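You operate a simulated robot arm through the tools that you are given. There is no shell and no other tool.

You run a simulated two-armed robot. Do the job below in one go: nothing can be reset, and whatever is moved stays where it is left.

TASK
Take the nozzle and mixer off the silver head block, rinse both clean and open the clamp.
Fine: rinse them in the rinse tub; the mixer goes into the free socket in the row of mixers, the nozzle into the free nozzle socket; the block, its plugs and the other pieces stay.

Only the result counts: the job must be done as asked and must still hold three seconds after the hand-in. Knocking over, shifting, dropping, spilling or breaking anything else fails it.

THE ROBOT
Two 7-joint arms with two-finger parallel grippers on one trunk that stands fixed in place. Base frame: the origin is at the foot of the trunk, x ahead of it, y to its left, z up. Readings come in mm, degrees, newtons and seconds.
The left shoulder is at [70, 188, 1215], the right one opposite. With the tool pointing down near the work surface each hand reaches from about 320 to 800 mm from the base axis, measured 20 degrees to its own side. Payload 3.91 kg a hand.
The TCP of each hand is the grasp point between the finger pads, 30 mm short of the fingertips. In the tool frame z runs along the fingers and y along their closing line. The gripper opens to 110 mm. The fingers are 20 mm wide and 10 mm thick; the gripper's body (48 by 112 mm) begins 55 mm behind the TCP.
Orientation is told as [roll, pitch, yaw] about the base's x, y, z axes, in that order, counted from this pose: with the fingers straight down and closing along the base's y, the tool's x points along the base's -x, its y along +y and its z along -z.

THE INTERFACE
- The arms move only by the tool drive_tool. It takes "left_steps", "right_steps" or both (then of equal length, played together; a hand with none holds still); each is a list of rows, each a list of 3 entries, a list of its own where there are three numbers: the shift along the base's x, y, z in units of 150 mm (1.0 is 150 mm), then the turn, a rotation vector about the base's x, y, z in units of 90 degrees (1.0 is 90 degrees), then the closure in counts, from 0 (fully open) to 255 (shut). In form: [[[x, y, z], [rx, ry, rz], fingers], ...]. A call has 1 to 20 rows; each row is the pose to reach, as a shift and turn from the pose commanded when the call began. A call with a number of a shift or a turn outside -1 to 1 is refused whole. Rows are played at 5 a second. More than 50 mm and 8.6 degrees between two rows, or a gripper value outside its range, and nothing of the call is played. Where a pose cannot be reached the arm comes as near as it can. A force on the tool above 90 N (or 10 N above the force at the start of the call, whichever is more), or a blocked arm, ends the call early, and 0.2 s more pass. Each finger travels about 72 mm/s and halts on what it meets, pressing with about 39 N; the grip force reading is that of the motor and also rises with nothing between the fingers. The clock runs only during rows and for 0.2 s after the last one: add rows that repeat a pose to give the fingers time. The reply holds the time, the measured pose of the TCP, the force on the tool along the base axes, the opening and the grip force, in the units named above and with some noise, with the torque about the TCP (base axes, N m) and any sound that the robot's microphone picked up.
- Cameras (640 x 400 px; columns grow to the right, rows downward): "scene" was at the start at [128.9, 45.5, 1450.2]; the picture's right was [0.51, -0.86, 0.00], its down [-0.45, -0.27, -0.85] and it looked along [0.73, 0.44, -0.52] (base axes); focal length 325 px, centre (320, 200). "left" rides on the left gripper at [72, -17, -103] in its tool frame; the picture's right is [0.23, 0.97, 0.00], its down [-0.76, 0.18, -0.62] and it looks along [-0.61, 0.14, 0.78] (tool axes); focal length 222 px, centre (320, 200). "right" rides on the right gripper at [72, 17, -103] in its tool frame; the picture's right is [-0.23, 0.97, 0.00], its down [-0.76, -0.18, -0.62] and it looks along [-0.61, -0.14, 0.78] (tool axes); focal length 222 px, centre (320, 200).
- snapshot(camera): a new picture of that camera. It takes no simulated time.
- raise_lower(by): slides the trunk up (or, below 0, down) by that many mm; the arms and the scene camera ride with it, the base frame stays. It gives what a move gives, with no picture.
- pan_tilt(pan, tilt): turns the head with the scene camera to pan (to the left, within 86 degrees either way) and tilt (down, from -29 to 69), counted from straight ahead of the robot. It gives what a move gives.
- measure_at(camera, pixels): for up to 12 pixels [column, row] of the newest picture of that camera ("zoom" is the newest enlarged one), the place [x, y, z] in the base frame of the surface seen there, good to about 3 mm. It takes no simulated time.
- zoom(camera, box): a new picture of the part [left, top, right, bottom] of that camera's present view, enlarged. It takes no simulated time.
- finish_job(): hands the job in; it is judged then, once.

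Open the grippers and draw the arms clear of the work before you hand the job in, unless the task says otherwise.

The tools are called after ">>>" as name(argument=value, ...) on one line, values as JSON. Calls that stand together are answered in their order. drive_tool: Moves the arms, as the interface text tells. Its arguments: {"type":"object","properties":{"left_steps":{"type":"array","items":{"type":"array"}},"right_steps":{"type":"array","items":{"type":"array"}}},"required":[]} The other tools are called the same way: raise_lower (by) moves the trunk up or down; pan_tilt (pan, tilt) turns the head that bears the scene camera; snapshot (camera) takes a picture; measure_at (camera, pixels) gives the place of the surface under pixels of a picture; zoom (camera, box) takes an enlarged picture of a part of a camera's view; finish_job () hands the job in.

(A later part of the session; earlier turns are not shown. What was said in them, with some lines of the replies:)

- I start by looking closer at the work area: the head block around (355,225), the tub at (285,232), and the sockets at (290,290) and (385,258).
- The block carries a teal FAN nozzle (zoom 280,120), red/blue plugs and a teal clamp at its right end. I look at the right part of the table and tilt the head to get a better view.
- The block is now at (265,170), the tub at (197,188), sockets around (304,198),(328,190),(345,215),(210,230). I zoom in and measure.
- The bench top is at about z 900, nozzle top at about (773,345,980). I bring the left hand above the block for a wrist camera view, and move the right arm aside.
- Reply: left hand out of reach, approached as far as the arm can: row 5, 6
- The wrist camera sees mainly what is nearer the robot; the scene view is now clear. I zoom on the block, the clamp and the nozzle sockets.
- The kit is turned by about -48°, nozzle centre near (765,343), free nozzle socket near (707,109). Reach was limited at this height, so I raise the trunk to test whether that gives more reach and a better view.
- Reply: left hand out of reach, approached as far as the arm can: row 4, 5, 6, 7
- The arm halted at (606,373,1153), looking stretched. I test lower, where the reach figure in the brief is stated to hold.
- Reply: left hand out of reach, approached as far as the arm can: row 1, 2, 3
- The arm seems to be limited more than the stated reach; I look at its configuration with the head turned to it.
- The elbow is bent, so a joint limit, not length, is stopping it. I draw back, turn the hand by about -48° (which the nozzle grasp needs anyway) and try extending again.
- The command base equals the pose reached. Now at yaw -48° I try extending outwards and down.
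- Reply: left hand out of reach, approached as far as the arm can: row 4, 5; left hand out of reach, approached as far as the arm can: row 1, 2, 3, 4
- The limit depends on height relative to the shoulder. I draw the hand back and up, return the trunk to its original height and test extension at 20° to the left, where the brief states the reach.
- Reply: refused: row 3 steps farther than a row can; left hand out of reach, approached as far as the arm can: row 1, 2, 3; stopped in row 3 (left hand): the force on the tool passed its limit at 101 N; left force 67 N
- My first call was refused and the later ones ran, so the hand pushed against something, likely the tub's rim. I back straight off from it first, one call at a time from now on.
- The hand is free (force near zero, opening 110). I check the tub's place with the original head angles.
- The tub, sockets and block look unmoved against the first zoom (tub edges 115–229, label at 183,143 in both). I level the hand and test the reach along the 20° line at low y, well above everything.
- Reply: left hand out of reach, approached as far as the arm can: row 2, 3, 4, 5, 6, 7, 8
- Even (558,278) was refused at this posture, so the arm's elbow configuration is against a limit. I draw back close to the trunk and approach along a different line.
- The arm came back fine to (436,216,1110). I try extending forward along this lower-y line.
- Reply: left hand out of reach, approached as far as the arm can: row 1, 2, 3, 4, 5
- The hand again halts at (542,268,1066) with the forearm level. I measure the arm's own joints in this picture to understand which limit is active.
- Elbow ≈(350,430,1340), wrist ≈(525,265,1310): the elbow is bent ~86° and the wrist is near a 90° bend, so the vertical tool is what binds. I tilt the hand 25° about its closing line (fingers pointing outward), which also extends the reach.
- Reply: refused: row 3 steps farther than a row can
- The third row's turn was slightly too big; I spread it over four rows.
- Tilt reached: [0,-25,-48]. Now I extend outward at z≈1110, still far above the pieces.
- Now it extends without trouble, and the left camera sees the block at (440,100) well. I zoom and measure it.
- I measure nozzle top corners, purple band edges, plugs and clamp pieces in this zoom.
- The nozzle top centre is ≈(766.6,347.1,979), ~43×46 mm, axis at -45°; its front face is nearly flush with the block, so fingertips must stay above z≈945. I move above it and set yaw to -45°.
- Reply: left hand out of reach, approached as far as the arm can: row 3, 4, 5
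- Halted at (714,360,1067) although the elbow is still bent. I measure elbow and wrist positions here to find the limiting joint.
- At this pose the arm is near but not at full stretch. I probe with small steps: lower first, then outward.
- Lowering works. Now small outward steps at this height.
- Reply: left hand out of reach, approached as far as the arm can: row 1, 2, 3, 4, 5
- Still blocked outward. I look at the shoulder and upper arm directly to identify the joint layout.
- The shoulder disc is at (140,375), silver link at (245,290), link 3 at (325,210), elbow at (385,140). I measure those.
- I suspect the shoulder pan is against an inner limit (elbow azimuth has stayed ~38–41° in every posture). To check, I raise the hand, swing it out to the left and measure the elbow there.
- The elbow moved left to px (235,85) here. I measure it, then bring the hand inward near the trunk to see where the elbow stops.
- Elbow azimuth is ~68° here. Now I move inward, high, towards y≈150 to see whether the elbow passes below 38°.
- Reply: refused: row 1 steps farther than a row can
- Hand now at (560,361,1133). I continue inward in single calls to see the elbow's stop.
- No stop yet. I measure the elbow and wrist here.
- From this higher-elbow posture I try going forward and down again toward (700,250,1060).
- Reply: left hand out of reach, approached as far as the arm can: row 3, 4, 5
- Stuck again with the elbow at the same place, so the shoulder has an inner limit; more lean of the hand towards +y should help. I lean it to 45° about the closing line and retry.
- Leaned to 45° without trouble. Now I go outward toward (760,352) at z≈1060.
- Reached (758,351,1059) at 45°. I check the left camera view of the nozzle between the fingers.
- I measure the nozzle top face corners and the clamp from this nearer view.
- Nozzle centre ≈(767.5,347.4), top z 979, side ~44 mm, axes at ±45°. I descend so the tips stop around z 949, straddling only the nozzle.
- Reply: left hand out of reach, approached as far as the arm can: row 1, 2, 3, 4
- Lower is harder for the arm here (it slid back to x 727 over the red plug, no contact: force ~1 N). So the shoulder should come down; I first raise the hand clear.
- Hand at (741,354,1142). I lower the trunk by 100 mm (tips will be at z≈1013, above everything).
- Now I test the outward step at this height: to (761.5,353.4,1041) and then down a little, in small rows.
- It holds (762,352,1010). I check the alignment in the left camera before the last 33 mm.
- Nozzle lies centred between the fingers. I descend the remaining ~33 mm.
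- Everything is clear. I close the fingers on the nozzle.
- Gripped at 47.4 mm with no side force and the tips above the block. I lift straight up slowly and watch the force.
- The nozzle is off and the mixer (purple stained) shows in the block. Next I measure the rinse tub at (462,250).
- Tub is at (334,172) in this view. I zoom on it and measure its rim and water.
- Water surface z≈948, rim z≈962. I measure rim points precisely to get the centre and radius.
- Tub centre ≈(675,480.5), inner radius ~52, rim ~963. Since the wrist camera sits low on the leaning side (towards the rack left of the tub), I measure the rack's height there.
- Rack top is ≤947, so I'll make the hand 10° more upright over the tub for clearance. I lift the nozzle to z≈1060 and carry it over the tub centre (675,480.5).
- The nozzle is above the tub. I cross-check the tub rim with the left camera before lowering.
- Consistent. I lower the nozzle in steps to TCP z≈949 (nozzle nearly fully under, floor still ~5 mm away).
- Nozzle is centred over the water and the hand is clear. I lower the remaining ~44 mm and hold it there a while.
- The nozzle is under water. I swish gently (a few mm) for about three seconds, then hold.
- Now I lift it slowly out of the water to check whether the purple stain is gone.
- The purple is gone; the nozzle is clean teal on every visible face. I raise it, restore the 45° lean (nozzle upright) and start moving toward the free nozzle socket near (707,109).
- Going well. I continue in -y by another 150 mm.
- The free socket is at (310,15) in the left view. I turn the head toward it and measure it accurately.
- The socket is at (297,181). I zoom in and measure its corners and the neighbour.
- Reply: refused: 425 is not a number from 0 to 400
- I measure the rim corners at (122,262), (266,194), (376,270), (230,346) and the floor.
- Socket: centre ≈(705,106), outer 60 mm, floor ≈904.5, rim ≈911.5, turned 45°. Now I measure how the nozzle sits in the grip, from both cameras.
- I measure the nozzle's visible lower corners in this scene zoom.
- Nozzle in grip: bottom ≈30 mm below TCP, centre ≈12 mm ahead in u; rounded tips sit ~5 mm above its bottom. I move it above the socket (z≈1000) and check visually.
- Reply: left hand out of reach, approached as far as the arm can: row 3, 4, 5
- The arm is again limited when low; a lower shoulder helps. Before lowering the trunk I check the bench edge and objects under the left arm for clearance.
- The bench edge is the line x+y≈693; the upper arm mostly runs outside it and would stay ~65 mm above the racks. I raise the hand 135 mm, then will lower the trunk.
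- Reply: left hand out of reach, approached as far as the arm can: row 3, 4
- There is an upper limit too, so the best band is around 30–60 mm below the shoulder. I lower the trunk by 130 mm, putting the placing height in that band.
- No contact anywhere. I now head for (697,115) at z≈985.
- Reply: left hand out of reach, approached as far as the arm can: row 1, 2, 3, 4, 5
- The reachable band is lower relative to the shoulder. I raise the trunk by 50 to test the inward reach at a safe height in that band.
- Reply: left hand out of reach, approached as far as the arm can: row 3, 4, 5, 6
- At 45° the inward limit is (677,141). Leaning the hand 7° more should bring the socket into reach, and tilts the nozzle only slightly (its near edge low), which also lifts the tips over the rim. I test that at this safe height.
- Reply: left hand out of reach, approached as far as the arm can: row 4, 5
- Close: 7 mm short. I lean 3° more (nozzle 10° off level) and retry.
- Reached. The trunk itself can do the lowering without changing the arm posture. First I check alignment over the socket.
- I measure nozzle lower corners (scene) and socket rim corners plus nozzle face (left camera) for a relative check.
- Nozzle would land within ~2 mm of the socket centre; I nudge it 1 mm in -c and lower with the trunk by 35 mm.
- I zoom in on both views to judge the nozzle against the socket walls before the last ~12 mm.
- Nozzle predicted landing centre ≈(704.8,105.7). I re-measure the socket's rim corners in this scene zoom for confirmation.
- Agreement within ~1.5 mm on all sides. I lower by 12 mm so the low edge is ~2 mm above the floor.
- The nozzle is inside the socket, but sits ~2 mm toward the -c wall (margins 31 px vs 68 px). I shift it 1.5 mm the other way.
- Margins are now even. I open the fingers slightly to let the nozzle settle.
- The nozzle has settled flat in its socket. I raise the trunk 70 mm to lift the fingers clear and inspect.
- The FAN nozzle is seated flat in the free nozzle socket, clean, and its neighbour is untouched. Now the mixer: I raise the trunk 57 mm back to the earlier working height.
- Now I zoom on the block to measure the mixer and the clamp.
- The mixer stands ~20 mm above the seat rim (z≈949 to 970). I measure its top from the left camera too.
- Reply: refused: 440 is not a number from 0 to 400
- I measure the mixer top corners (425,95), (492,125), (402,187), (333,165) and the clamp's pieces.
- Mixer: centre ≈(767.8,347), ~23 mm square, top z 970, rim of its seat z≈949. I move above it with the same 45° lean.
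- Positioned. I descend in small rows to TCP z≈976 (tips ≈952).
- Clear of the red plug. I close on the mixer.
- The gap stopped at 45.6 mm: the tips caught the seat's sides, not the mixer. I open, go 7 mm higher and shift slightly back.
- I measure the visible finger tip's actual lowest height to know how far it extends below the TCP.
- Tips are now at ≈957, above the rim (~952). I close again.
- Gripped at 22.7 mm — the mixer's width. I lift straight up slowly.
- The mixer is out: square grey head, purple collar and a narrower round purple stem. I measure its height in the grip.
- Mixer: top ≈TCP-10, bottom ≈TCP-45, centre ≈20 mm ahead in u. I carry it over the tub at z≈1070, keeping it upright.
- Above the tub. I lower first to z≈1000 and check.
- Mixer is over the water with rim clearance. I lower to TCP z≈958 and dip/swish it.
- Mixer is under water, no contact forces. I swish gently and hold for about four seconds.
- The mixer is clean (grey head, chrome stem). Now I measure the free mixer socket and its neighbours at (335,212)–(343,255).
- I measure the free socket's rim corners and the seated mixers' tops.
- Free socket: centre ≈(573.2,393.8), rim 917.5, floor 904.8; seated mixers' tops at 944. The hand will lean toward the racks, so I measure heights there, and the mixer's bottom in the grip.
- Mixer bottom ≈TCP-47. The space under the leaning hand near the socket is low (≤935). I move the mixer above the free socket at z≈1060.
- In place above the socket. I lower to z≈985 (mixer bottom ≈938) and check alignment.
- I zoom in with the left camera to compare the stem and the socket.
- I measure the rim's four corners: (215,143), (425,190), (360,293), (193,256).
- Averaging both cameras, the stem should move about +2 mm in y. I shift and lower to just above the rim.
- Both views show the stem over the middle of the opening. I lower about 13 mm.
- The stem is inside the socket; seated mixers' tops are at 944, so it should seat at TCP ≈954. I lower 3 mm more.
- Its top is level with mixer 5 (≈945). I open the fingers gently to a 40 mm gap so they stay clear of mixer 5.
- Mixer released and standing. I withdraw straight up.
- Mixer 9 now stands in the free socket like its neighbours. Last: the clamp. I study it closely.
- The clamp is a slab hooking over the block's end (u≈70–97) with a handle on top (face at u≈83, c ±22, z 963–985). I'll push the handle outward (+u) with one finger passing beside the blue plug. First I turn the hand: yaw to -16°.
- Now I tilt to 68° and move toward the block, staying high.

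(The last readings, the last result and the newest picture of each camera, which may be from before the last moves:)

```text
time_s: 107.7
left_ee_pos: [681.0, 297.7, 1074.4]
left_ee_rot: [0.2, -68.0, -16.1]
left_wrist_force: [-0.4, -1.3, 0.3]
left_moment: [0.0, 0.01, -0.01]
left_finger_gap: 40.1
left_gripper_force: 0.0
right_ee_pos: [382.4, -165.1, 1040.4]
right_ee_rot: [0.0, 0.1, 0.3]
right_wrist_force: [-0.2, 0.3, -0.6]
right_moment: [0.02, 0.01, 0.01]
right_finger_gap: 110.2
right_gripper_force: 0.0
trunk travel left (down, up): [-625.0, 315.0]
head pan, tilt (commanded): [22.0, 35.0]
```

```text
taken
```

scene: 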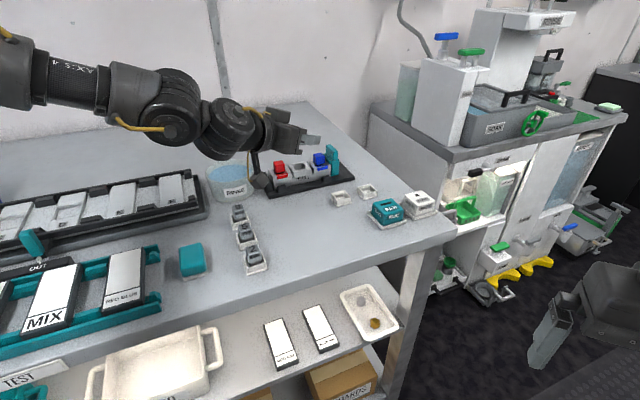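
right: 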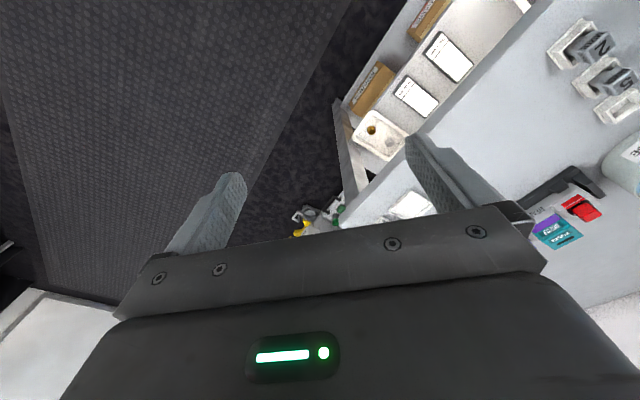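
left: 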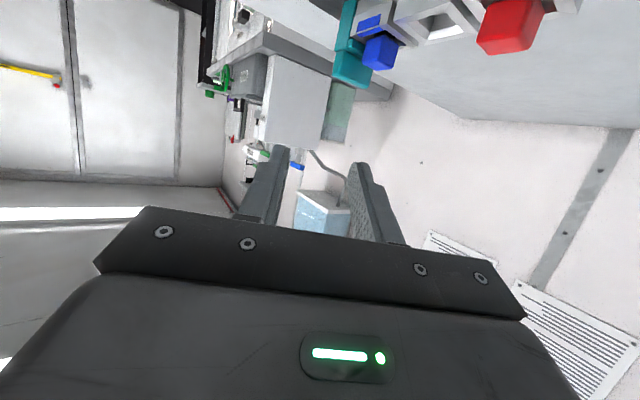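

The left camera now sees the clamp from the side at (355,45). I zoom and measure it.

>>> zoom(camera="left", box=[310, 0, 430, 100])

>>> measure_at(camera="zoom", pixels=[[150, 290], [300, 330], [310, 270], [160, 230], [220, 290], [165, 130], [240, 170], [300, 200], [120, 320], [230, 335], [380, 240], [180, 60]])

```text
4.00 times, centred on (370, 50) of left
```

zoom: 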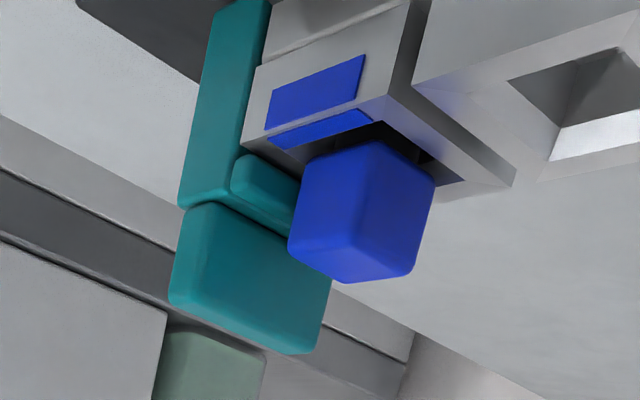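

```text
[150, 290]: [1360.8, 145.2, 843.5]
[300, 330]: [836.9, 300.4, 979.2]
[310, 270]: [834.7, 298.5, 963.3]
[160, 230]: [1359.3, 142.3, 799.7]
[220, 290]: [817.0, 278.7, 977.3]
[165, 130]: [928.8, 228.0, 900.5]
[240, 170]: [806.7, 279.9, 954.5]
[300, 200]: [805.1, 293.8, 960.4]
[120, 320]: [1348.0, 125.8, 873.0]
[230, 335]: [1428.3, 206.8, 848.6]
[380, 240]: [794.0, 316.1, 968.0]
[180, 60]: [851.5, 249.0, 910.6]
```

Handle face confirmed at u≈82.5. I move to the approach point above, at (774,270,1040).

>>> drive_tool(left_steps=[[[0.2, -0.06, -0.07], [0, 0, 0], 162], [[0.41, -0.12, -0.14], [0, 0, 0], 162], [[0.62, -0.184, -0.22], [0, 0, 0], 162], [[0.62, -0.184, -0.22], [0, 0, 0], 162]])

>>> snapshot(camera="left")

>>> zoom(camera="scene", box=[240, 90, 380, 200])

```text
time_s: 108.7
left_ee_pos: [774.7, 271.1, 1044.0]
left_ee_rot: [0.1, -68.1, -16.1]
left_wrist_force: [-0.2, -0.4, -0.2]
left_moment: [-0.05, -0.01, 0.02]
left_finger_gap: 40.2
left_gripper_force: 0.0
right_ee_pos: [382.1, -166.3, 1039.8]
right_ee_rot: [-0.1, 0.0, 0.4]
right_wrist_force: [-0.1, -0.1, 0.7]
right_moment: [-0.01, 0.0, 0.01]
right_finger_gap: 110.1
right_gripper_force: 0.1
trunk travel left (down, up): [-625.0, 315.0]
head pan, tilt (commanded): [22.0, 35.0]
```

```text
taken
```

left: 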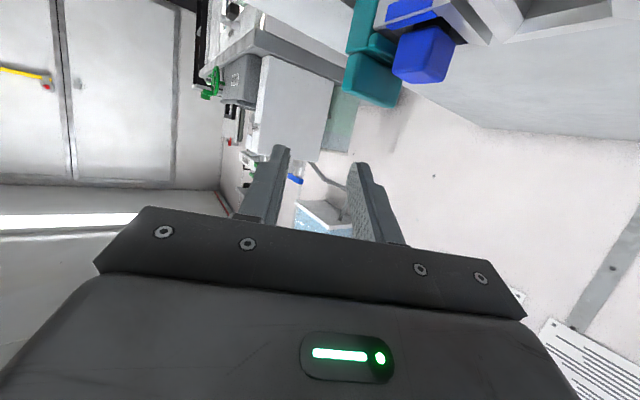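

```text
3.64 times, centred on (310, 145) of scene
```

zoom: 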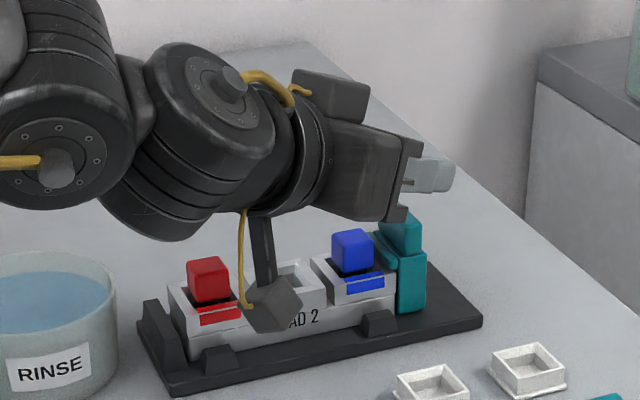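

The wrist camera box hangs in front of the block; I measure it before descending 60 mm.

>>> measure_at(camera="zoom", pixels=[[275, 305], [260, 320], [290, 290], [262, 250], [255, 225], [300, 230], [375, 215], [400, 215], [430, 175], [445, 180], [350, 200], [330, 212]])

```text
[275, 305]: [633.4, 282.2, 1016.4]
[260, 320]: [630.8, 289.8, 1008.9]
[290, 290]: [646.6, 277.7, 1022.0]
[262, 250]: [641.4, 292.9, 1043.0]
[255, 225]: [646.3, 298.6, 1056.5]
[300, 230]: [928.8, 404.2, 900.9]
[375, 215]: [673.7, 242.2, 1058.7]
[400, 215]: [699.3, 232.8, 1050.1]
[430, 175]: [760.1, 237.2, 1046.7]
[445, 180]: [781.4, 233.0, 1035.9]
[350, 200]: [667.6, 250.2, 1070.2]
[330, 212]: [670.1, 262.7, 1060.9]
```

The box is well clear of the block (over bare bench). I descend 60 mm beside the blue plug.

>>> drive_tool(left_steps=[[[-0.002, -0.003, -0.13], [0, 0, 0], 162], [[-0.002, -0.003, -0.26], [0, 0, 0], 162], [[-0.002, -0.003, -0.34], [0, 0, 0], 162], [[-0.002, -0.003, -0.34], [0, 0, 0], 162]])

>>> zoom(camera="left", box=[300, 60, 480, 210])

>>> zoom(camera="scene", box=[270, 110, 380, 200])

```text
time_s: 109.7
left_ee_pos: [774.2, 272.2, 991.2]
left_ee_rot: [0.1, -68.1, -16.0]
left_wrist_force: [-0.1, 0.2, 0.8]
left_moment: [0.0, 0.0, 0.03]
left_finger_gap: 40.2
left_gripper_force: 0.0
right_ee_pos: [381.9, -165.1, 1038.8]
right_ee_rot: [0.0, 0.0, 0.4]
right_wrist_force: [0.4, -0.3, 0.2]
right_moment: [-0.02, -0.01, 0.01]
right_finger_gap: 110.1
right_gripper_force: 0.0
trunk travel left (down, up): [-625.0, 315.0]
head pan, tilt (commanded): [22.0, 35.0]
```

```text
2.67 times, centred on (390, 135) of left
```

zoom: 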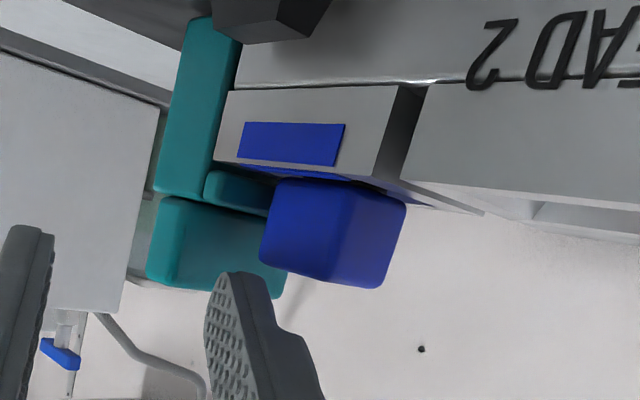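

```text
4.44 times, centred on (325, 155) of scene
```

zoom: 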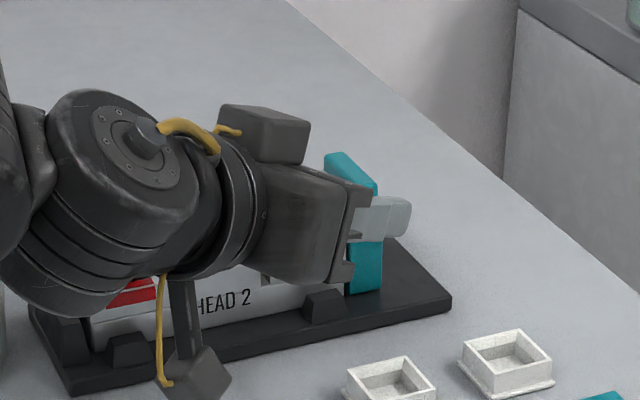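

I measure the pusher fingertip and the neighbouring plug/handle from this view.

>>> measure_at(camera="zoom", pixels=[[350, 200]])

>>> zoom(camera="left", box=[340, 110, 430, 185])

>>> measure_at(camera="zoom", pixels=[[160, 195], [150, 230], [200, 230], [240, 280], [100, 150], [60, 110], [195, 150], [270, 120], [350, 190], [200, 110], [180, 180], [120, 60]])

```text
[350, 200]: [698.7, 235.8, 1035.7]
```

```text
5.33 times, centred on (385, 148) of left
```

zoom: 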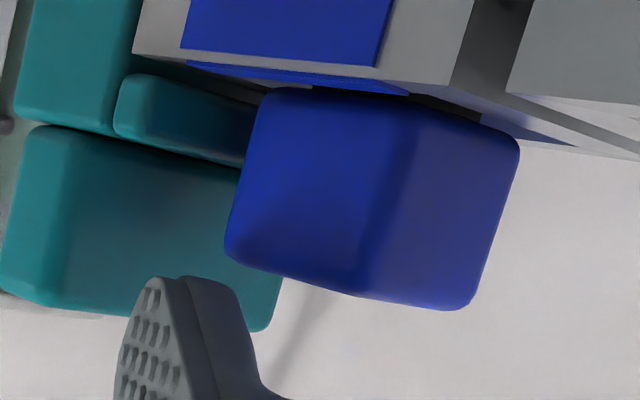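

```text
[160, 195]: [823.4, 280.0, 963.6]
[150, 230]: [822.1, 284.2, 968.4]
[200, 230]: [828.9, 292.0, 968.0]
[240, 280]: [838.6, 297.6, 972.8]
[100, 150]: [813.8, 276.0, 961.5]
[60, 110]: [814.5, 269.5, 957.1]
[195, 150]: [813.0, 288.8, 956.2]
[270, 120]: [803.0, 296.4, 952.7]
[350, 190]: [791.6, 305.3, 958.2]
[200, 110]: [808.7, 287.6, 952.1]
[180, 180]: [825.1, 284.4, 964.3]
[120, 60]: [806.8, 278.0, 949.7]
```

I measure the fingertip pixels themselves: (180,300), (215,295).

>>> measure_at(camera="zoom", pixels=[[180, 290], [215, 295], [150, 330], [225, 340], [200, 280], [240, 380]])

```text
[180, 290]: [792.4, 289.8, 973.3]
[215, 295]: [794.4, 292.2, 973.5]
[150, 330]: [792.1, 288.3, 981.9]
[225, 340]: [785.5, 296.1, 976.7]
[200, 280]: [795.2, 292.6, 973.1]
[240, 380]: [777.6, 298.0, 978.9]
```

The finger is ~1 mm from the plug's side if lowered here, so I first move 6 mm outward (+u), then lower 6 mm, to meet the handle at mid-height.

>>> drive_tool(left_steps=[[[0.028, -0.028, 0], [0, 0, 0], 162], [[0.028, -0.028, 0], [0, 0, 0], 162], [[0.028, -0.028, -0.04], [0, 0, 0], 162], [[0.028, -0.028, -0.04], [0, 0, 0], 162]])

>>> zoom(camera="left", box=[340, 110, 430, 185])

```text
time_s: 110.7
left_ee_pos: [774.9, 268.3, 986.5]
left_ee_rot: [0.3, -67.9, -16.2]
left_wrist_force: [0.7, 0.5, -0.1]
left_moment: [-0.01, -0.02, 0.0]
left_finger_gap: 40.1
left_gripper_force: 0.0
left hand out of reach, approached as far as the arm can: row 3, 4
right_ee_pos: [383.8, -165.6, 1041.1]
right_ee_rot: [0.0, 0.0, 0.4]
right_wrist_force: [-0.2, -0.2, -0.4]
right_moment: [0.0, 0.0, 0.0]
right_finger_gap: 110.2
right_gripper_force: 0.1
trunk travel left (down, up): [-625.0, 315.0]
head pan, tilt (commanded): [22.0, 35.0]
```

```text
5.33 times, centred on (385, 148) of left
```

zoom: 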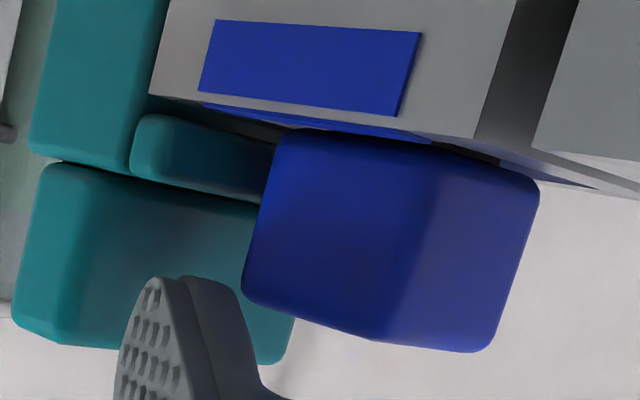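

Out of reach again: the elbow cannot drop, so the wrist should be ~95 mm above the shoulder. I raise the hand 125 mm and then lower the trunk by the same amount.

>>> drive_tool(left_steps=[[[0, 0, 0.2], [0, 0, 0], 162], [[0, 0, 0.5], [0, 0, 0], 162], [[0, 0, 0.8], [0, 0, 0], 162], [[0, 0, 0.9], [0, 0, 0], 162], [[0, 0, 0.9], [0, 0, 0], 162]])

```text
time_s: 111.9
left_ee_pos: [774.0, 268.8, 1122.4]
left_ee_rot: [0.2, -68.1, -15.9]
left_wrist_force: [-0.1, 0.1, -0.3]
left_moment: [0.0, -0.01, -0.01]
left_finger_gap: 40.3
left_gripper_force: 0.1
right_ee_pos: [383.5, -165.3, 1039.6]
right_ee_rot: [0.0, 0.0, 0.4]
right_wrist_force: [-0.8, 0.5, 0.1]
right_moment: [-0.04, 0.01, -0.01]
right_finger_gap: 110.2
right_gripper_force: 0.1
trunk travel left (down, up): [-625.0, 315.0]
head pan, tilt (commanded): [22.0, 35.0]
```

Now the trunk down by 110 mm (fingertips will be at ≈994, above everything there).

>>> raise_lower(by=-110)

>>> drive_tool(left_steps=[[[0.03, -0.03, 0], [0, 0, 0], 162], [[0.06, -0.06, 0], [0, 0, 0], 162], [[0.06, -0.06, 0], [0, 0, 0], 162]])

>>> snapshot(camera="left")

```text
time_s: 113.4
left_ee_pos: [773.0, 268.7, 1013.1]
left_ee_rot: [0.1, -68.1, -16.1]
left_wrist_force: [1.3, -0.2, -0.2]
left_moment: [0.02, -0.02, 0.03]
left_finger_gap: 40.1
left_gripper_force: 0.0
right_ee_pos: [382.8, -165.8, 930.3]
right_ee_rot: [-0.1, -0.1, 0.4]
right_wrist_force: [-0.2, 0.1, -0.3]
right_moment: [0.0, -0.03, 0.01]
right_finger_gap: 110.2
right_gripper_force: 0.1
trunk travel left (down, up): [-515.0, 425.0]
head pan, tilt (commanded): [22.0, 35.0]
```

```text
time_s: 114.2
left_ee_pos: [783.3, 259.7, 1011.5]
left_ee_rot: [0.2, -68.0, -16.1]
left_wrist_force: [-0.2, 0.0, 0.1]
left_moment: [0.0, 0.01, -0.03]
left_finger_gap: 40.1
left_gripper_force: 0.1
right_ee_pos: [382.6, -165.2, 931.4]
right_ee_rot: [-0.1, 0.0, 0.4]
right_wrist_force: [0.2, 0.0, 0.0]
right_moment: [-0.03, 0.03, -0.02]
right_finger_gap: 110.2
right_gripper_force: 0.0
trunk travel left (down, up): [-515.0, 425.0]
head pan, tilt (commanded): [22.0, 35.0]
```

```text
taken
```

left: 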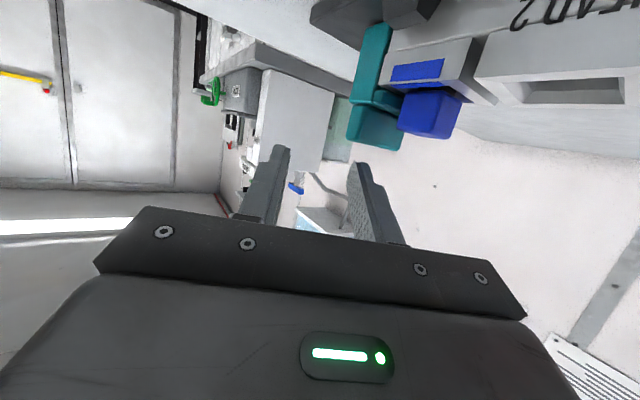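

Works now. I test how far outward I can go at this height (tip passes ~9 mm above the handle).

>>> drive_tool(left_steps=[[[0.07, -0.07, 0.03], [0, 0, 0], 162], [[0.14, -0.14, 0.03], [0, 0, 0], 162], [[0.21, -0.21, 0.03], [0, 0, 0], 162], [[0.21, -0.21, 0.03], [0, 0, 0], 162]])

```text
time_s: 115.2
left_ee_pos: [806.1, 236.7, 1015.1]
left_ee_rot: [0.1, -68.0, -16.0]
left_wrist_force: [0.8, -0.6, 0.0]
left_moment: [0.0, -0.02, -0.02]
left_finger_gap: 40.1
left_gripper_force: 0.1
left hand out of reach, approached as far as the arm can: row 3, 4
right_ee_pos: [383.0, -165.5, 931.2]
right_ee_rot: [-0.1, 0.0, 0.4]
right_wrist_force: [0.1, 0.0, 0.3]
right_moment: [-0.02, 0.0, -0.03]
right_finger_gap: 110.3
right_gripper_force: 0.0
trunk travel left (down, up): [-515.0, 425.0]
head pan, tilt (commanded): [22.0, 35.0]
```

I have ~38 mm of push available. I go back to the approach point and descend to z≈985 there.

>>> drive_tool(left_steps=[[[-0.1, 0.1, 0], [0, 0, 0], 162], [[-0.2, 0.208, 0], [0, 0, 0], 162], [[-0.2, 0.208, -0.1], [0, 0, 0], 162], [[-0.2, 0.208, -0.155], [0, 0, 0], 162], [[-0.2, 0.208, -0.155], [0, 0, 0], 162]])

>>> zoom(camera="left", box=[330, 100, 450, 200])

>>> measure_at(camera="zoom", pixels=[[170, 285], [200, 285], [150, 270], [150, 240], [100, 240], [280, 250], [120, 100]])

```text
time_s: 116.4
left_ee_pos: [773.9, 266.8, 993.1]
left_ee_rot: [0.2, -68.1, -16.2]
left_wrist_force: [0.4, -0.1, -0.2]
left_moment: [0.05, -0.02, 0.02]
left_finger_gap: 40.3
left_gripper_force: 0.0
right_ee_pos: [382.5, -165.4, 929.7]
right_ee_rot: [0.1, 0.0, 0.4]
right_wrist_force: [-0.4, -0.7, -0.6]
right_moment: [-0.01, 0.03, 0.01]
right_finger_gap: 110.0
right_gripper_force: 0.2
trunk travel left (down, up): [-515.0, 425.0]
head pan, tilt (commanded): [22.0, 35.0]
```

```text
4.00 times, centred on (390, 150) of left
```

zoom: 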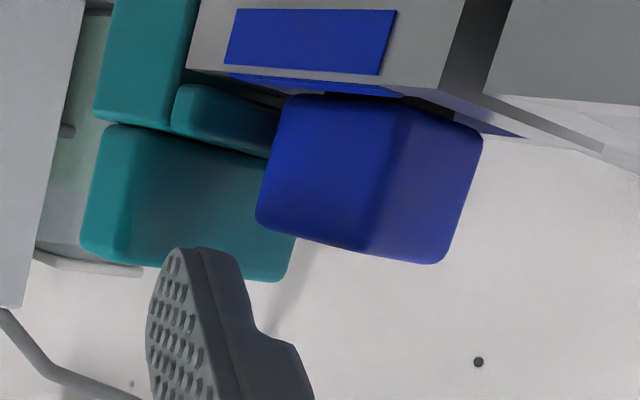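

```text
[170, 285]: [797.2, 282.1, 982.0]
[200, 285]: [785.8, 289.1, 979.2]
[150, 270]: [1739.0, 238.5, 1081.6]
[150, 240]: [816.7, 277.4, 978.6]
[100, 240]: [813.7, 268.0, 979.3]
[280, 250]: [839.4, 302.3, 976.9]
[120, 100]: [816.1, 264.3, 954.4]
```

The tip is at u≈65.5, c≈-21.5. I shift 3 mm toward +c, and lower 8 mm.

>>> drive_tool(left_steps=[[[0.026, 0.002, 0], [0, 0, 0], 162], [[0.026, 0.002, -0.03], [0, 0, 0], 162], [[0.026, 0.002, -0.055], [0, 0, 0], 162], [[0.026, 0.002, -0.055], [0, 0, 0], 162]])

>>> zoom(camera="left", box=[330, 100, 450, 200])

>>> snapshot(camera="scene")

```text
time_s: 117.4
left_ee_pos: [779.4, 268.5, 984.7]
left_ee_rot: [0.2, -68.0, -16.1]
left_wrist_force: [-0.6, 0.3, 0.4]
left_moment: [-0.03, -0.02, 0.01]
left_finger_gap: 40.0
left_gripper_force: 0.0
right_ee_pos: [383.1, -164.9, 931.1]
right_ee_rot: [0.0, 0.0, 0.5]
right_wrist_force: [0.1, 0.2, -0.3]
right_moment: [0.02, -0.01, -0.01]
right_finger_gap: 110.0
right_gripper_force: 0.1
trunk travel left (down, up): [-515.0, 425.0]
head pan, tilt (commanded): [22.0, 35.0]
```

```text
4.00 times, centred on (390, 150) of left
```

zoom: 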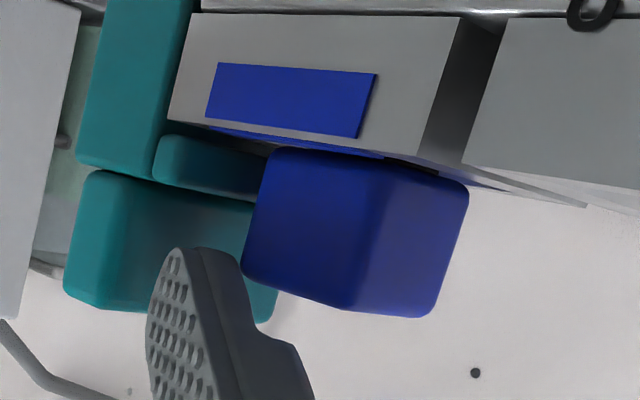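

```text
taken
```

scene: 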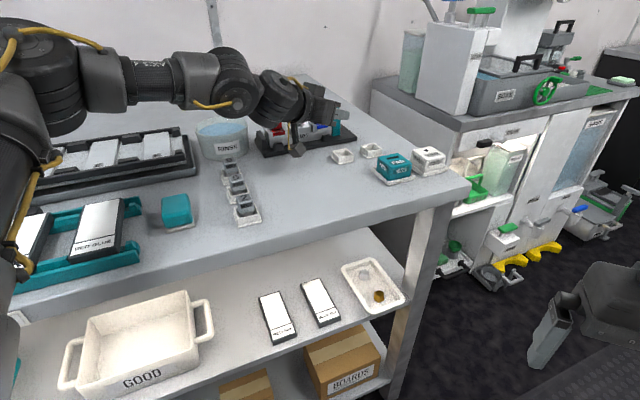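

Tip is at u≈68, mid-handle height, beside the plug. I push outward 12 mm slowly and watch the force.

>>> drive_tool(left_steps=[[[0.0094, -0.0094, 0], [0, 0, 0], 162], [[0.0188, -0.0188, 0], [0, 0, 0], 162], [[0.0283, -0.0283, 0], [0, 0, 0], 162], [[0.0377, -0.0377, 0], [0, 0, 0], 162], [[0.0471, -0.0471, 0], [0, 0, 0], 162], [[0.0566, -0.0566, 0], [0, 0, 0], 162]])

>>> zoom(camera="left", box=[330, 100, 450, 200])

>>> zoom(camera="scene", box=[250, 90, 370, 170])

```text
time_s: 118.8
left_ee_pos: [786.4, 259.2, 985.6]
left_ee_rot: [0.0, -68.1, -16.0]
left_wrist_force: [0.7, -0.1, -0.2]
left_moment: [-0.02, -0.02, 0.04]
left_finger_gap: 40.3
left_gripper_force: 0.2
right_ee_pos: [383.5, -165.4, 929.8]
right_ee_rot: [0.0, 0.0, 0.5]
right_wrist_force: [0.7, 0.5, 0.4]
right_moment: [0.01, 0.02, 0.03]
right_finger_gap: 110.2
right_gripper_force: 0.0
trunk travel left (down, up): [-515.0, 425.0]
head pan, tilt (commanded): [22.0, 35.0]
```

```text
4.00 times, centred on (390, 150) of left
```

zoom: 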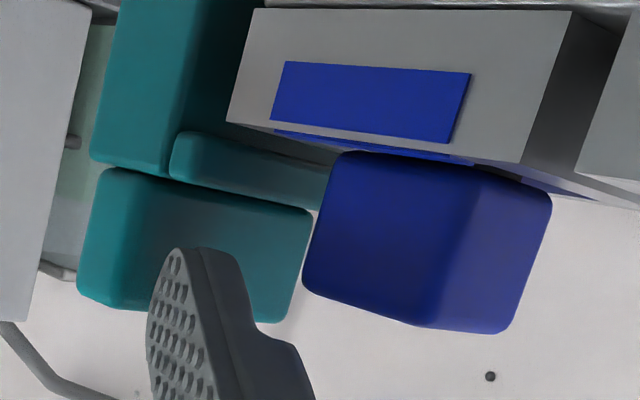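

```text
5.00 times, centred on (310, 130) of scene
```

zoom: 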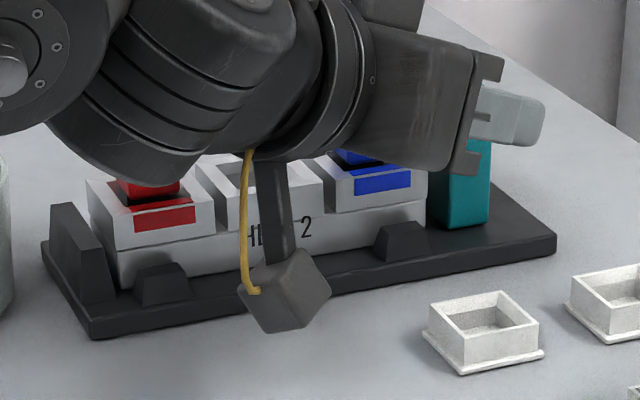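

The clamp moves with light force; a gap opens at the block's end. I push another 12 mm.

>>> drive_tool(left_steps=[[[0.0141, -0.0141, 0], [0, 0, 0], 162], [[0.0283, -0.0283, 0], [0, 0, 0], 162], [[0.0424, -0.0424, 0], [0, 0, 0], 162], [[0.0566, -0.0566, 0], [0, 0, 0], 162], [[0.0566, -0.0566, 0], [0, 0, 0], 162]])

>>> zoom(camera="left", box=[320, 80, 460, 200])

>>> measure_at(camera="zoom", pixels=[[150, 60], [170, 120], [180, 160], [130, 100], [120, 200], [110, 240], [200, 230], [240, 200], [300, 110], [330, 70], [170, 40], [140, 20]])

```text
time_s: 120.0
left_ee_pos: [794.3, 254.4, 986.0]
left_ee_rot: [0.0, -68.2, -15.8]
left_wrist_force: [-17.3, 10.3, 0.9]
left_moment: [-0.02, 0.07, 0.58]
left_finger_gap: 42.3
left_gripper_force: 2.2
right_ee_pos: [381.0, -164.6, 932.0]
right_ee_rot: [0.0, -0.2, 0.4]
right_wrist_force: [-1.0, -0.2, 0.1]
right_moment: [0.0, -0.01, -0.04]
right_finger_gap: 110.1
right_gripper_force: 0.1
trunk travel left (down, up): [-515.0, 425.0]
head pan, tilt (commanded): [22.0, 35.0]
```

```text
3.33 times, centred on (390, 140) of left
```

zoom: 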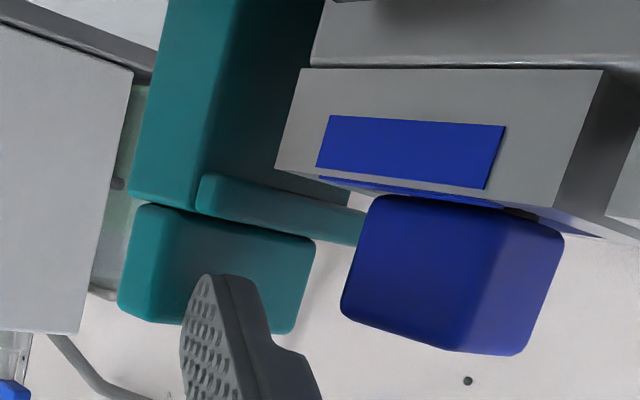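

```text
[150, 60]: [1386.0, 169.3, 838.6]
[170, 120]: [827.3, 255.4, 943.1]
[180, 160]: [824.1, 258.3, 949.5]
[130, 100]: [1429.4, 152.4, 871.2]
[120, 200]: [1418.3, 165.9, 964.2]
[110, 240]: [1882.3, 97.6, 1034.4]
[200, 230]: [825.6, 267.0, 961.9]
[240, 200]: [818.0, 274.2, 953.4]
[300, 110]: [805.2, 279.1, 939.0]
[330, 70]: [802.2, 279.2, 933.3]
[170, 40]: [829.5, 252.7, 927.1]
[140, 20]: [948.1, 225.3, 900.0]
```

Resistance rose to ~20 N after ~15 mm: perhaps an end stop. I look at the clamp's attitude from the scene camera.

>>> zoom(camera="scene", box=[290, 90, 370, 160])

>>> measure_at(camera="zoom", pixels=[[330, 290], [350, 240], [320, 330], [370, 320], [380, 250], [310, 300], [340, 350], [385, 300]])

```text
5.71 times, centred on (330, 125) of scene
```

zoom: 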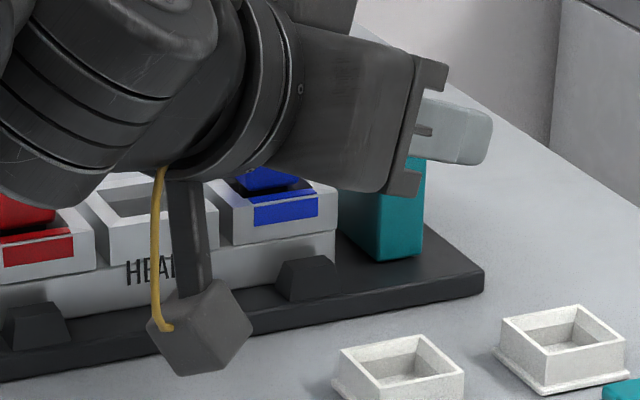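

```text
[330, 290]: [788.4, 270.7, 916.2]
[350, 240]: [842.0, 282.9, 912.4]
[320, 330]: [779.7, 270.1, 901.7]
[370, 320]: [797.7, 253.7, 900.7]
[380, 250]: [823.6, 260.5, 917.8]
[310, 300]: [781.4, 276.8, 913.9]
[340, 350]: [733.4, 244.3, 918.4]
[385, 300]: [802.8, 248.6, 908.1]
```

The slab's base has moved too, so it is a sliding clamp now ~15 mm out and against a stop. I back the finger off and lift it to inspect, rather than push harder.

>>> drive_tool(left_steps=[[[-0.02, 0.02, 0], [0, 0, 0], 162], [[-0.045, 0.045, 0], [0, 0, 0], 162], [[-0.05, 0.05, 0.06], [0, 0, 0], 162], [[-0.05, 0.05, 0.2], [0, 0, 0], 162], [[-0.1, 0.1, 0.45], [0, 0, 0], 162], [[-0.1, 0.1, 0.45], [0, 0, 0], 162]])

>>> snapshot(camera="left")

>>> zoom(camera="left", box=[310, 30, 470, 150])

```text
time_s: 121.4
left_ee_pos: [780.1, 266.0, 1052.1]
left_ee_rot: [0.0, -67.9, -16.0]
left_wrist_force: [0.1, 0.0, 0.8]
left_moment: [0.01, -0.01, -0.03]
left_finger_gap: 40.1
left_gripper_force: 0.1
right_ee_pos: [383.1, -165.8, 928.6]
right_ee_rot: [0.0, 0.0, 0.4]
right_wrist_force: [-0.5, 0.3, 0.1]
right_moment: [-0.03, 0.02, -0.02]
right_finger_gap: 109.8
right_gripper_force: 0.0
trunk travel left (down, up): [-515.0, 425.0]
head pan, tilt (commanded): [22.0, 35.0]
```

```text
taken
```

left: 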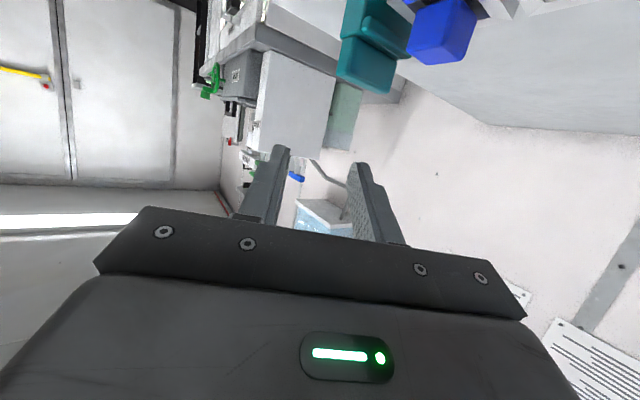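

```text
3.33 times, centred on (390, 90) of left
```

zoom: 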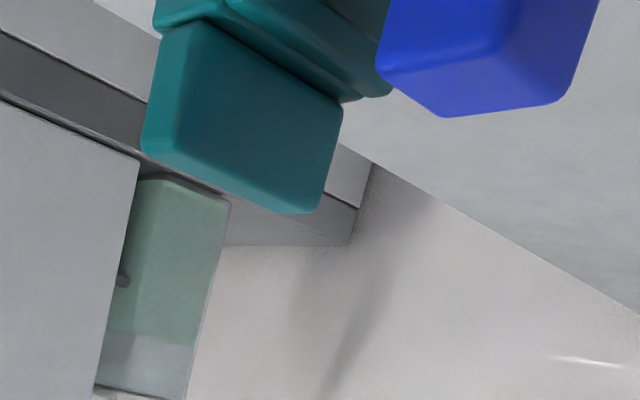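

Hand is free (no force). I draw it back out of the scene camera's line to inspect the clamp.

>>> drive_tool(left_steps=[[[-0.25, 0.1, 0.1], [0, 0, 0], 162], [[-0.5, 0.2, 0.2], [0, 0, 0], 162], [[-0.75, 0.3, 0.3], [0, 0, 0], 162], [[-0.98, 0.4, 0.4], [0, 0, 0], 162], [[-0.98, 0.4, 0.4], [0, 0, 0], 162]])

>>> snapshot(camera="scene")

>>> zoom(camera="scene", box=[245, 95, 365, 170])

```text
time_s: 122.6
left_ee_pos: [635.5, 325.4, 1110.2]
left_ee_rot: [0.2, -68.1, -16.2]
left_wrist_force: [-0.3, -0.6, -0.5]
left_moment: [-0.02, -0.01, -0.01]
left_finger_gap: 40.3
left_gripper_force: 0.2
right_ee_pos: [382.8, -165.9, 929.6]
right_ee_rot: [-0.1, 0.1, 0.4]
right_wrist_force: [1.0, -0.1, -0.4]
right_moment: [0.04, 0.01, 0.0]
right_finger_gap: 110.0
right_gripper_force: 0.0
trunk travel left (down, up): [-515.0, 425.0]
head pan, tilt (commanded): [22.0, 35.0]
```

```text
taken
```

scene: 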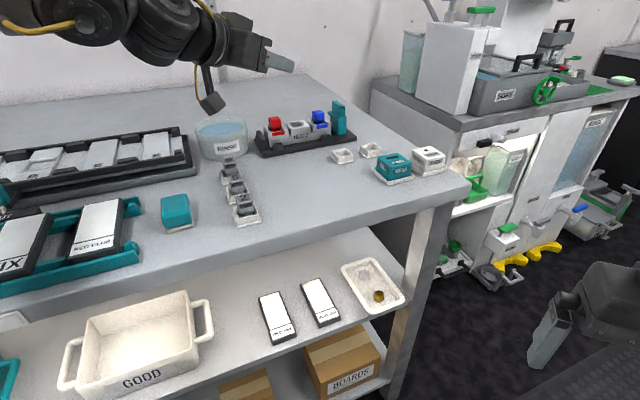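

```text
5.33 times, centred on (305, 132) of scene
```

zoom: 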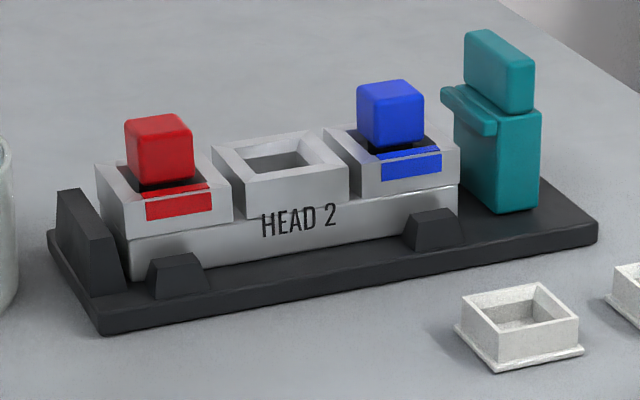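

The clamp has slid out and stays there; there is a clear gap at the block's end. I measure the gap and check the block and plate haven't moved.

>>> measure_at(camera="zoom", pixels=[[456, 158], [455, 185], [470, 110], [490, 130], [446, 95], [500, 190], [497, 205], [538, 180], [593, 222], [100, 325], [500, 80], [525, 90]])

>>> measure_at(camera="zoom", pixels=[[160, 130], [390, 95], [125, 250], [445, 190], [330, 180], [220, 150], [240, 165], [345, 185], [540, 120], [465, 60], [530, 55], [590, 240]])

```text
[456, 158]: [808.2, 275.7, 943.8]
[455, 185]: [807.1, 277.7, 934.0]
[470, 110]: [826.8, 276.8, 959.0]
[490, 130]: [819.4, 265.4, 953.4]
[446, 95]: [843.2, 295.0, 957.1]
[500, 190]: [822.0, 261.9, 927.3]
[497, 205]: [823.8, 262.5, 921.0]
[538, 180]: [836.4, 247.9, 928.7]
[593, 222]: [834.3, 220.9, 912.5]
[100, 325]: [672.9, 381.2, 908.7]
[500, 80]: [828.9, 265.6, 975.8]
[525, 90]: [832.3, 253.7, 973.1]
```

```text
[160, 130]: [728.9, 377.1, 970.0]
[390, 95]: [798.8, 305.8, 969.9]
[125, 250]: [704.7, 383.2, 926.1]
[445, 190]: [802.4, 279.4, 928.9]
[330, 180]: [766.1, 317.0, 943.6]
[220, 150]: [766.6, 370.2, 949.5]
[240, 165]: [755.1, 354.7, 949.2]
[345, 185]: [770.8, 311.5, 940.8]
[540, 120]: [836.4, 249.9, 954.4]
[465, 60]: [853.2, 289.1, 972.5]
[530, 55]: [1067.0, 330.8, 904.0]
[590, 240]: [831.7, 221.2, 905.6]
```

The jaw is ~10 mm clear of the block's end (u 79.5 vs 90) — open. I verify the block's seat is still centred at (767.5,347).

>>> measure_at(camera="zoom", pixels=[[216, 150], [322, 133], [345, 166], [244, 182], [252, 158], [305, 150], [318, 165], [270, 170]])

>>> zoom(camera="scene", box=[180, 100, 460, 240])

```text
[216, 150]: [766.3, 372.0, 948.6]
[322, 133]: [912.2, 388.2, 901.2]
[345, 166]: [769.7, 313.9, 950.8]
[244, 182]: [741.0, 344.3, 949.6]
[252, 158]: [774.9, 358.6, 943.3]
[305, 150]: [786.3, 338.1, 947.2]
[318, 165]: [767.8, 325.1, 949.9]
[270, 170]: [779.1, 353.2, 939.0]
```

```text
2.29 times, centred on (320, 170) of scene
```

zoom: 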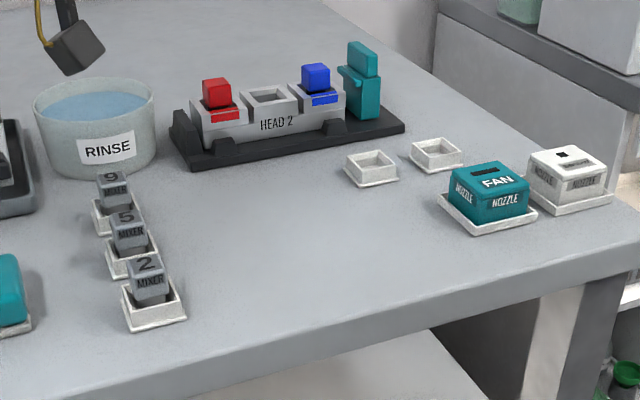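

All pieces look right. To verify nothing shifted, I'll recreate the very first camera pose. First I draw the left hand back and open it.

>>> drive_tool(left_steps=[[[-0.2, 0.15, 0.1], [0, 0, 0], 100], [[-0.4, 0.3, 0.2], [0, 0, 0], 40], [[-0.6, 0.45, 0.3], [0, 0, 0], 0], [[-0.8, 0.6, 0.4], [0, 0, 0], 0], [[-1.0, 0.75, 0.5], [0, 0, 0], 0], [[-1.0, 0.75, 0.5], [0, 0, 0], 0]])

```text
time_s: 124.0
left_ee_pos: [484.0, 439.4, 1185.7]
left_ee_rot: [0.2, -67.9, -16.0]
left_wrist_force: [-0.8, -0.2, 0.2]
left_moment: [-0.01, 0.02, 0.0]
left_finger_gap: 109.8
left_gripper_force: 0.0
right_ee_pos: [382.1, -165.4, 929.8]
right_ee_rot: [0.0, 0.0, 0.4]
right_wrist_force: [0.2, -0.4, 0.0]
right_moment: [0.0, 0.03, -0.02]
right_finger_gap: 110.1
right_gripper_force: 0.2
trunk travel left (down, up): [-515.0, 425.0]
head pan, tilt (commanded): [22.0, 35.0]
```

Now I raise the trunk back to its start height and set the head to its first angles.

>>> raise_lower(by=210)

>>> pan_tilt(pan=30.9, tilt=31.3)

>>> snapshot(camera="scene")

>>> zoom(camera="scene", box=[240, 190, 440, 340])

>>> zoom(camera="scene", box=[300, 195, 410, 260])

```text
time_s: 126.2
left_ee_pos: [483.6, 439.1, 1395.9]
left_ee_rot: [0.2, -68.1, -16.0]
left_wrist_force: [0.6, -0.2, 0.2]
left_moment: [0.02, -0.03, 0.0]
left_finger_gap: 110.0
left_gripper_force: 0.1
right_ee_pos: [383.0, -166.6, 1140.9]
right_ee_rot: [0.0, 0.0, 0.4]
right_wrist_force: [0.8, 0.1, 0.0]
right_moment: [-0.02, -0.03, -0.02]
right_finger_gap: 109.7
right_gripper_force: 0.0
trunk travel left (down, up): [-725.0, 215.0]
head pan, tilt (commanded): [22.0, 35.0]
```

```text
time_s: 126.9
left_ee_pos: [483.7, 440.6, 1395.8]
left_ee_rot: [0.3, -68.0, -16.1]
left_wrist_force: [-0.5, 0.4, 0.3]
left_moment: [-0.01, 0.0, 0.0]
left_finger_gap: 109.7
left_gripper_force: 0.0
right_ee_pos: [382.0, -165.2, 1141.4]
right_ee_rot: [-0.1, 0.1, 0.4]
right_wrist_force: [-0.8, -0.1, -0.4]
right_moment: [0.02, -0.01, -0.03]
right_finger_gap: 110.0
right_gripper_force: 0.0
trunk travel left (down, up): [-725.0, 215.0]
head pan, tilt (commanded): [30.9, 31.3]
```

```text
taken
```

scene: 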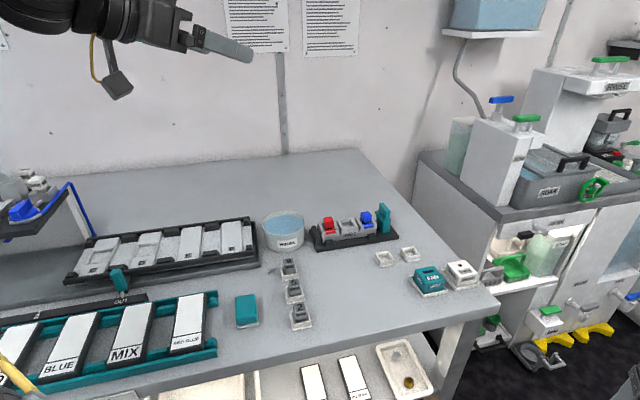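

```text
2.67 times, centred on (340, 265) of scene
```

zoom: 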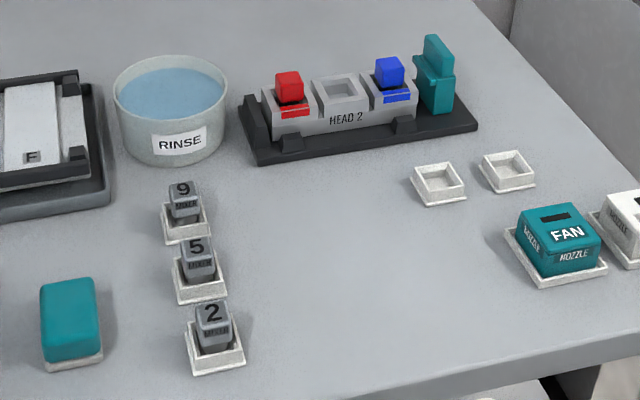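

```text
5.82 times, centred on (355, 228) of scene
```

zoom: 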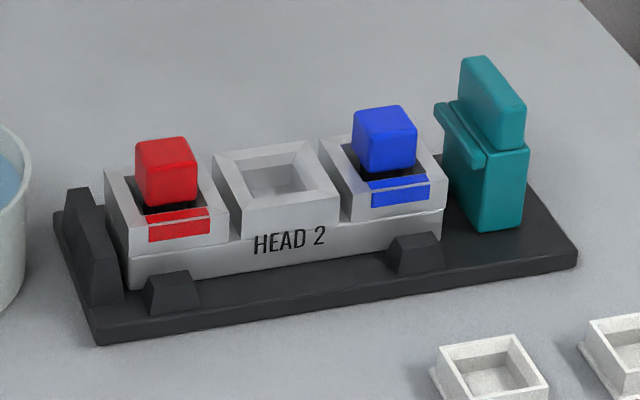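

The plate, block, plugs, tub and sockets match the first pictures (uniform ~2 px offset only); the clamp alone has moved out. I do a last close check of the seated nozzle and mixer.

>>> zoom(camera="scene", box=[390, 245, 486, 305])

>>> measure_at(camera="zoom", pixels=[[175, 160], [270, 125], [350, 180], [260, 210], [160, 180], [250, 300], [350, 250], [480, 100]])

>>> zoom(camera="scene", box=[260, 250, 340, 335])

```text
6.67 times, centred on (438, 275) of scene
```

zoom: 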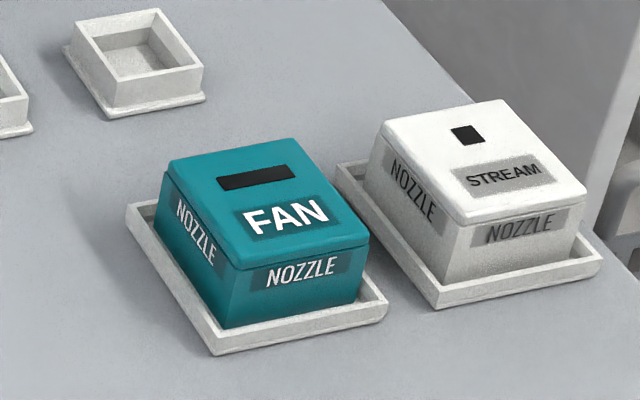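

```text
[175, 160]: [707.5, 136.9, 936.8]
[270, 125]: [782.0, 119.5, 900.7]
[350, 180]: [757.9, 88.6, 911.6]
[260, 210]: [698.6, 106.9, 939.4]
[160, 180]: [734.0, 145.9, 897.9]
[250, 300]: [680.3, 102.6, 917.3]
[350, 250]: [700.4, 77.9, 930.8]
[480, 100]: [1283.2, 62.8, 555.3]
```

```text
4.71 times, centred on (300, 292) of scene
```

zoom: 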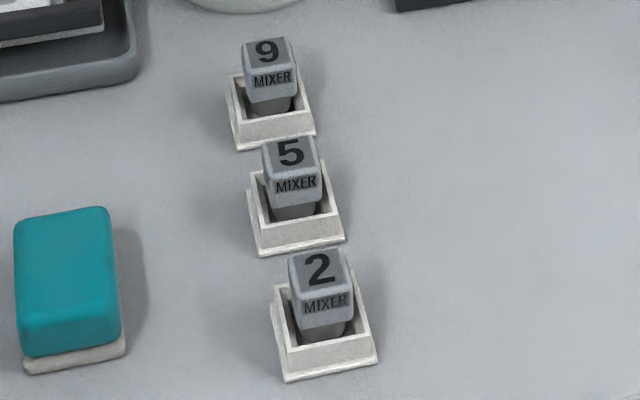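

The nozzle (clean, flat) and mixer 9 (clean, upright) are in their sockets. The clamp is slid open, nothing else has shifted, and both grippers are open and clear, so I hand the job in.

>>> finish_job()

```text
The job is handed in.
```

I handed the job in with every step done; the result hasn't been reported back to me. In the last pictures:

- **Nozzle:** the FAN nozzle is off the block and rinsed until the purple stain was gone. It sits flat in the free nozzle socket.
- **Mixer:** mixer 9 is off the block and rinsed clean. It stands upright in the free socket in the mixer row.
- **Clamp:** it slid about 15 mm outward until it met a stop, and its jaw is about 10 mm clear of the block's end. I took that stop as fully open and did not push harder against it.
- **Everything else:** the block, plugs, tub and sockets look unmoved against the first pictures.

Two unplanned contacts happened along the way. Early on the left hand pushed against what was most likely the rinse tub, with up to 101 N, after I sent moves without waiting for a refused one. Later the fingers first closed on the sides of the mixer's seat in the block and I had to reposition. I saw no shift from either one.

Both grippers are open and drawn clear of the work.
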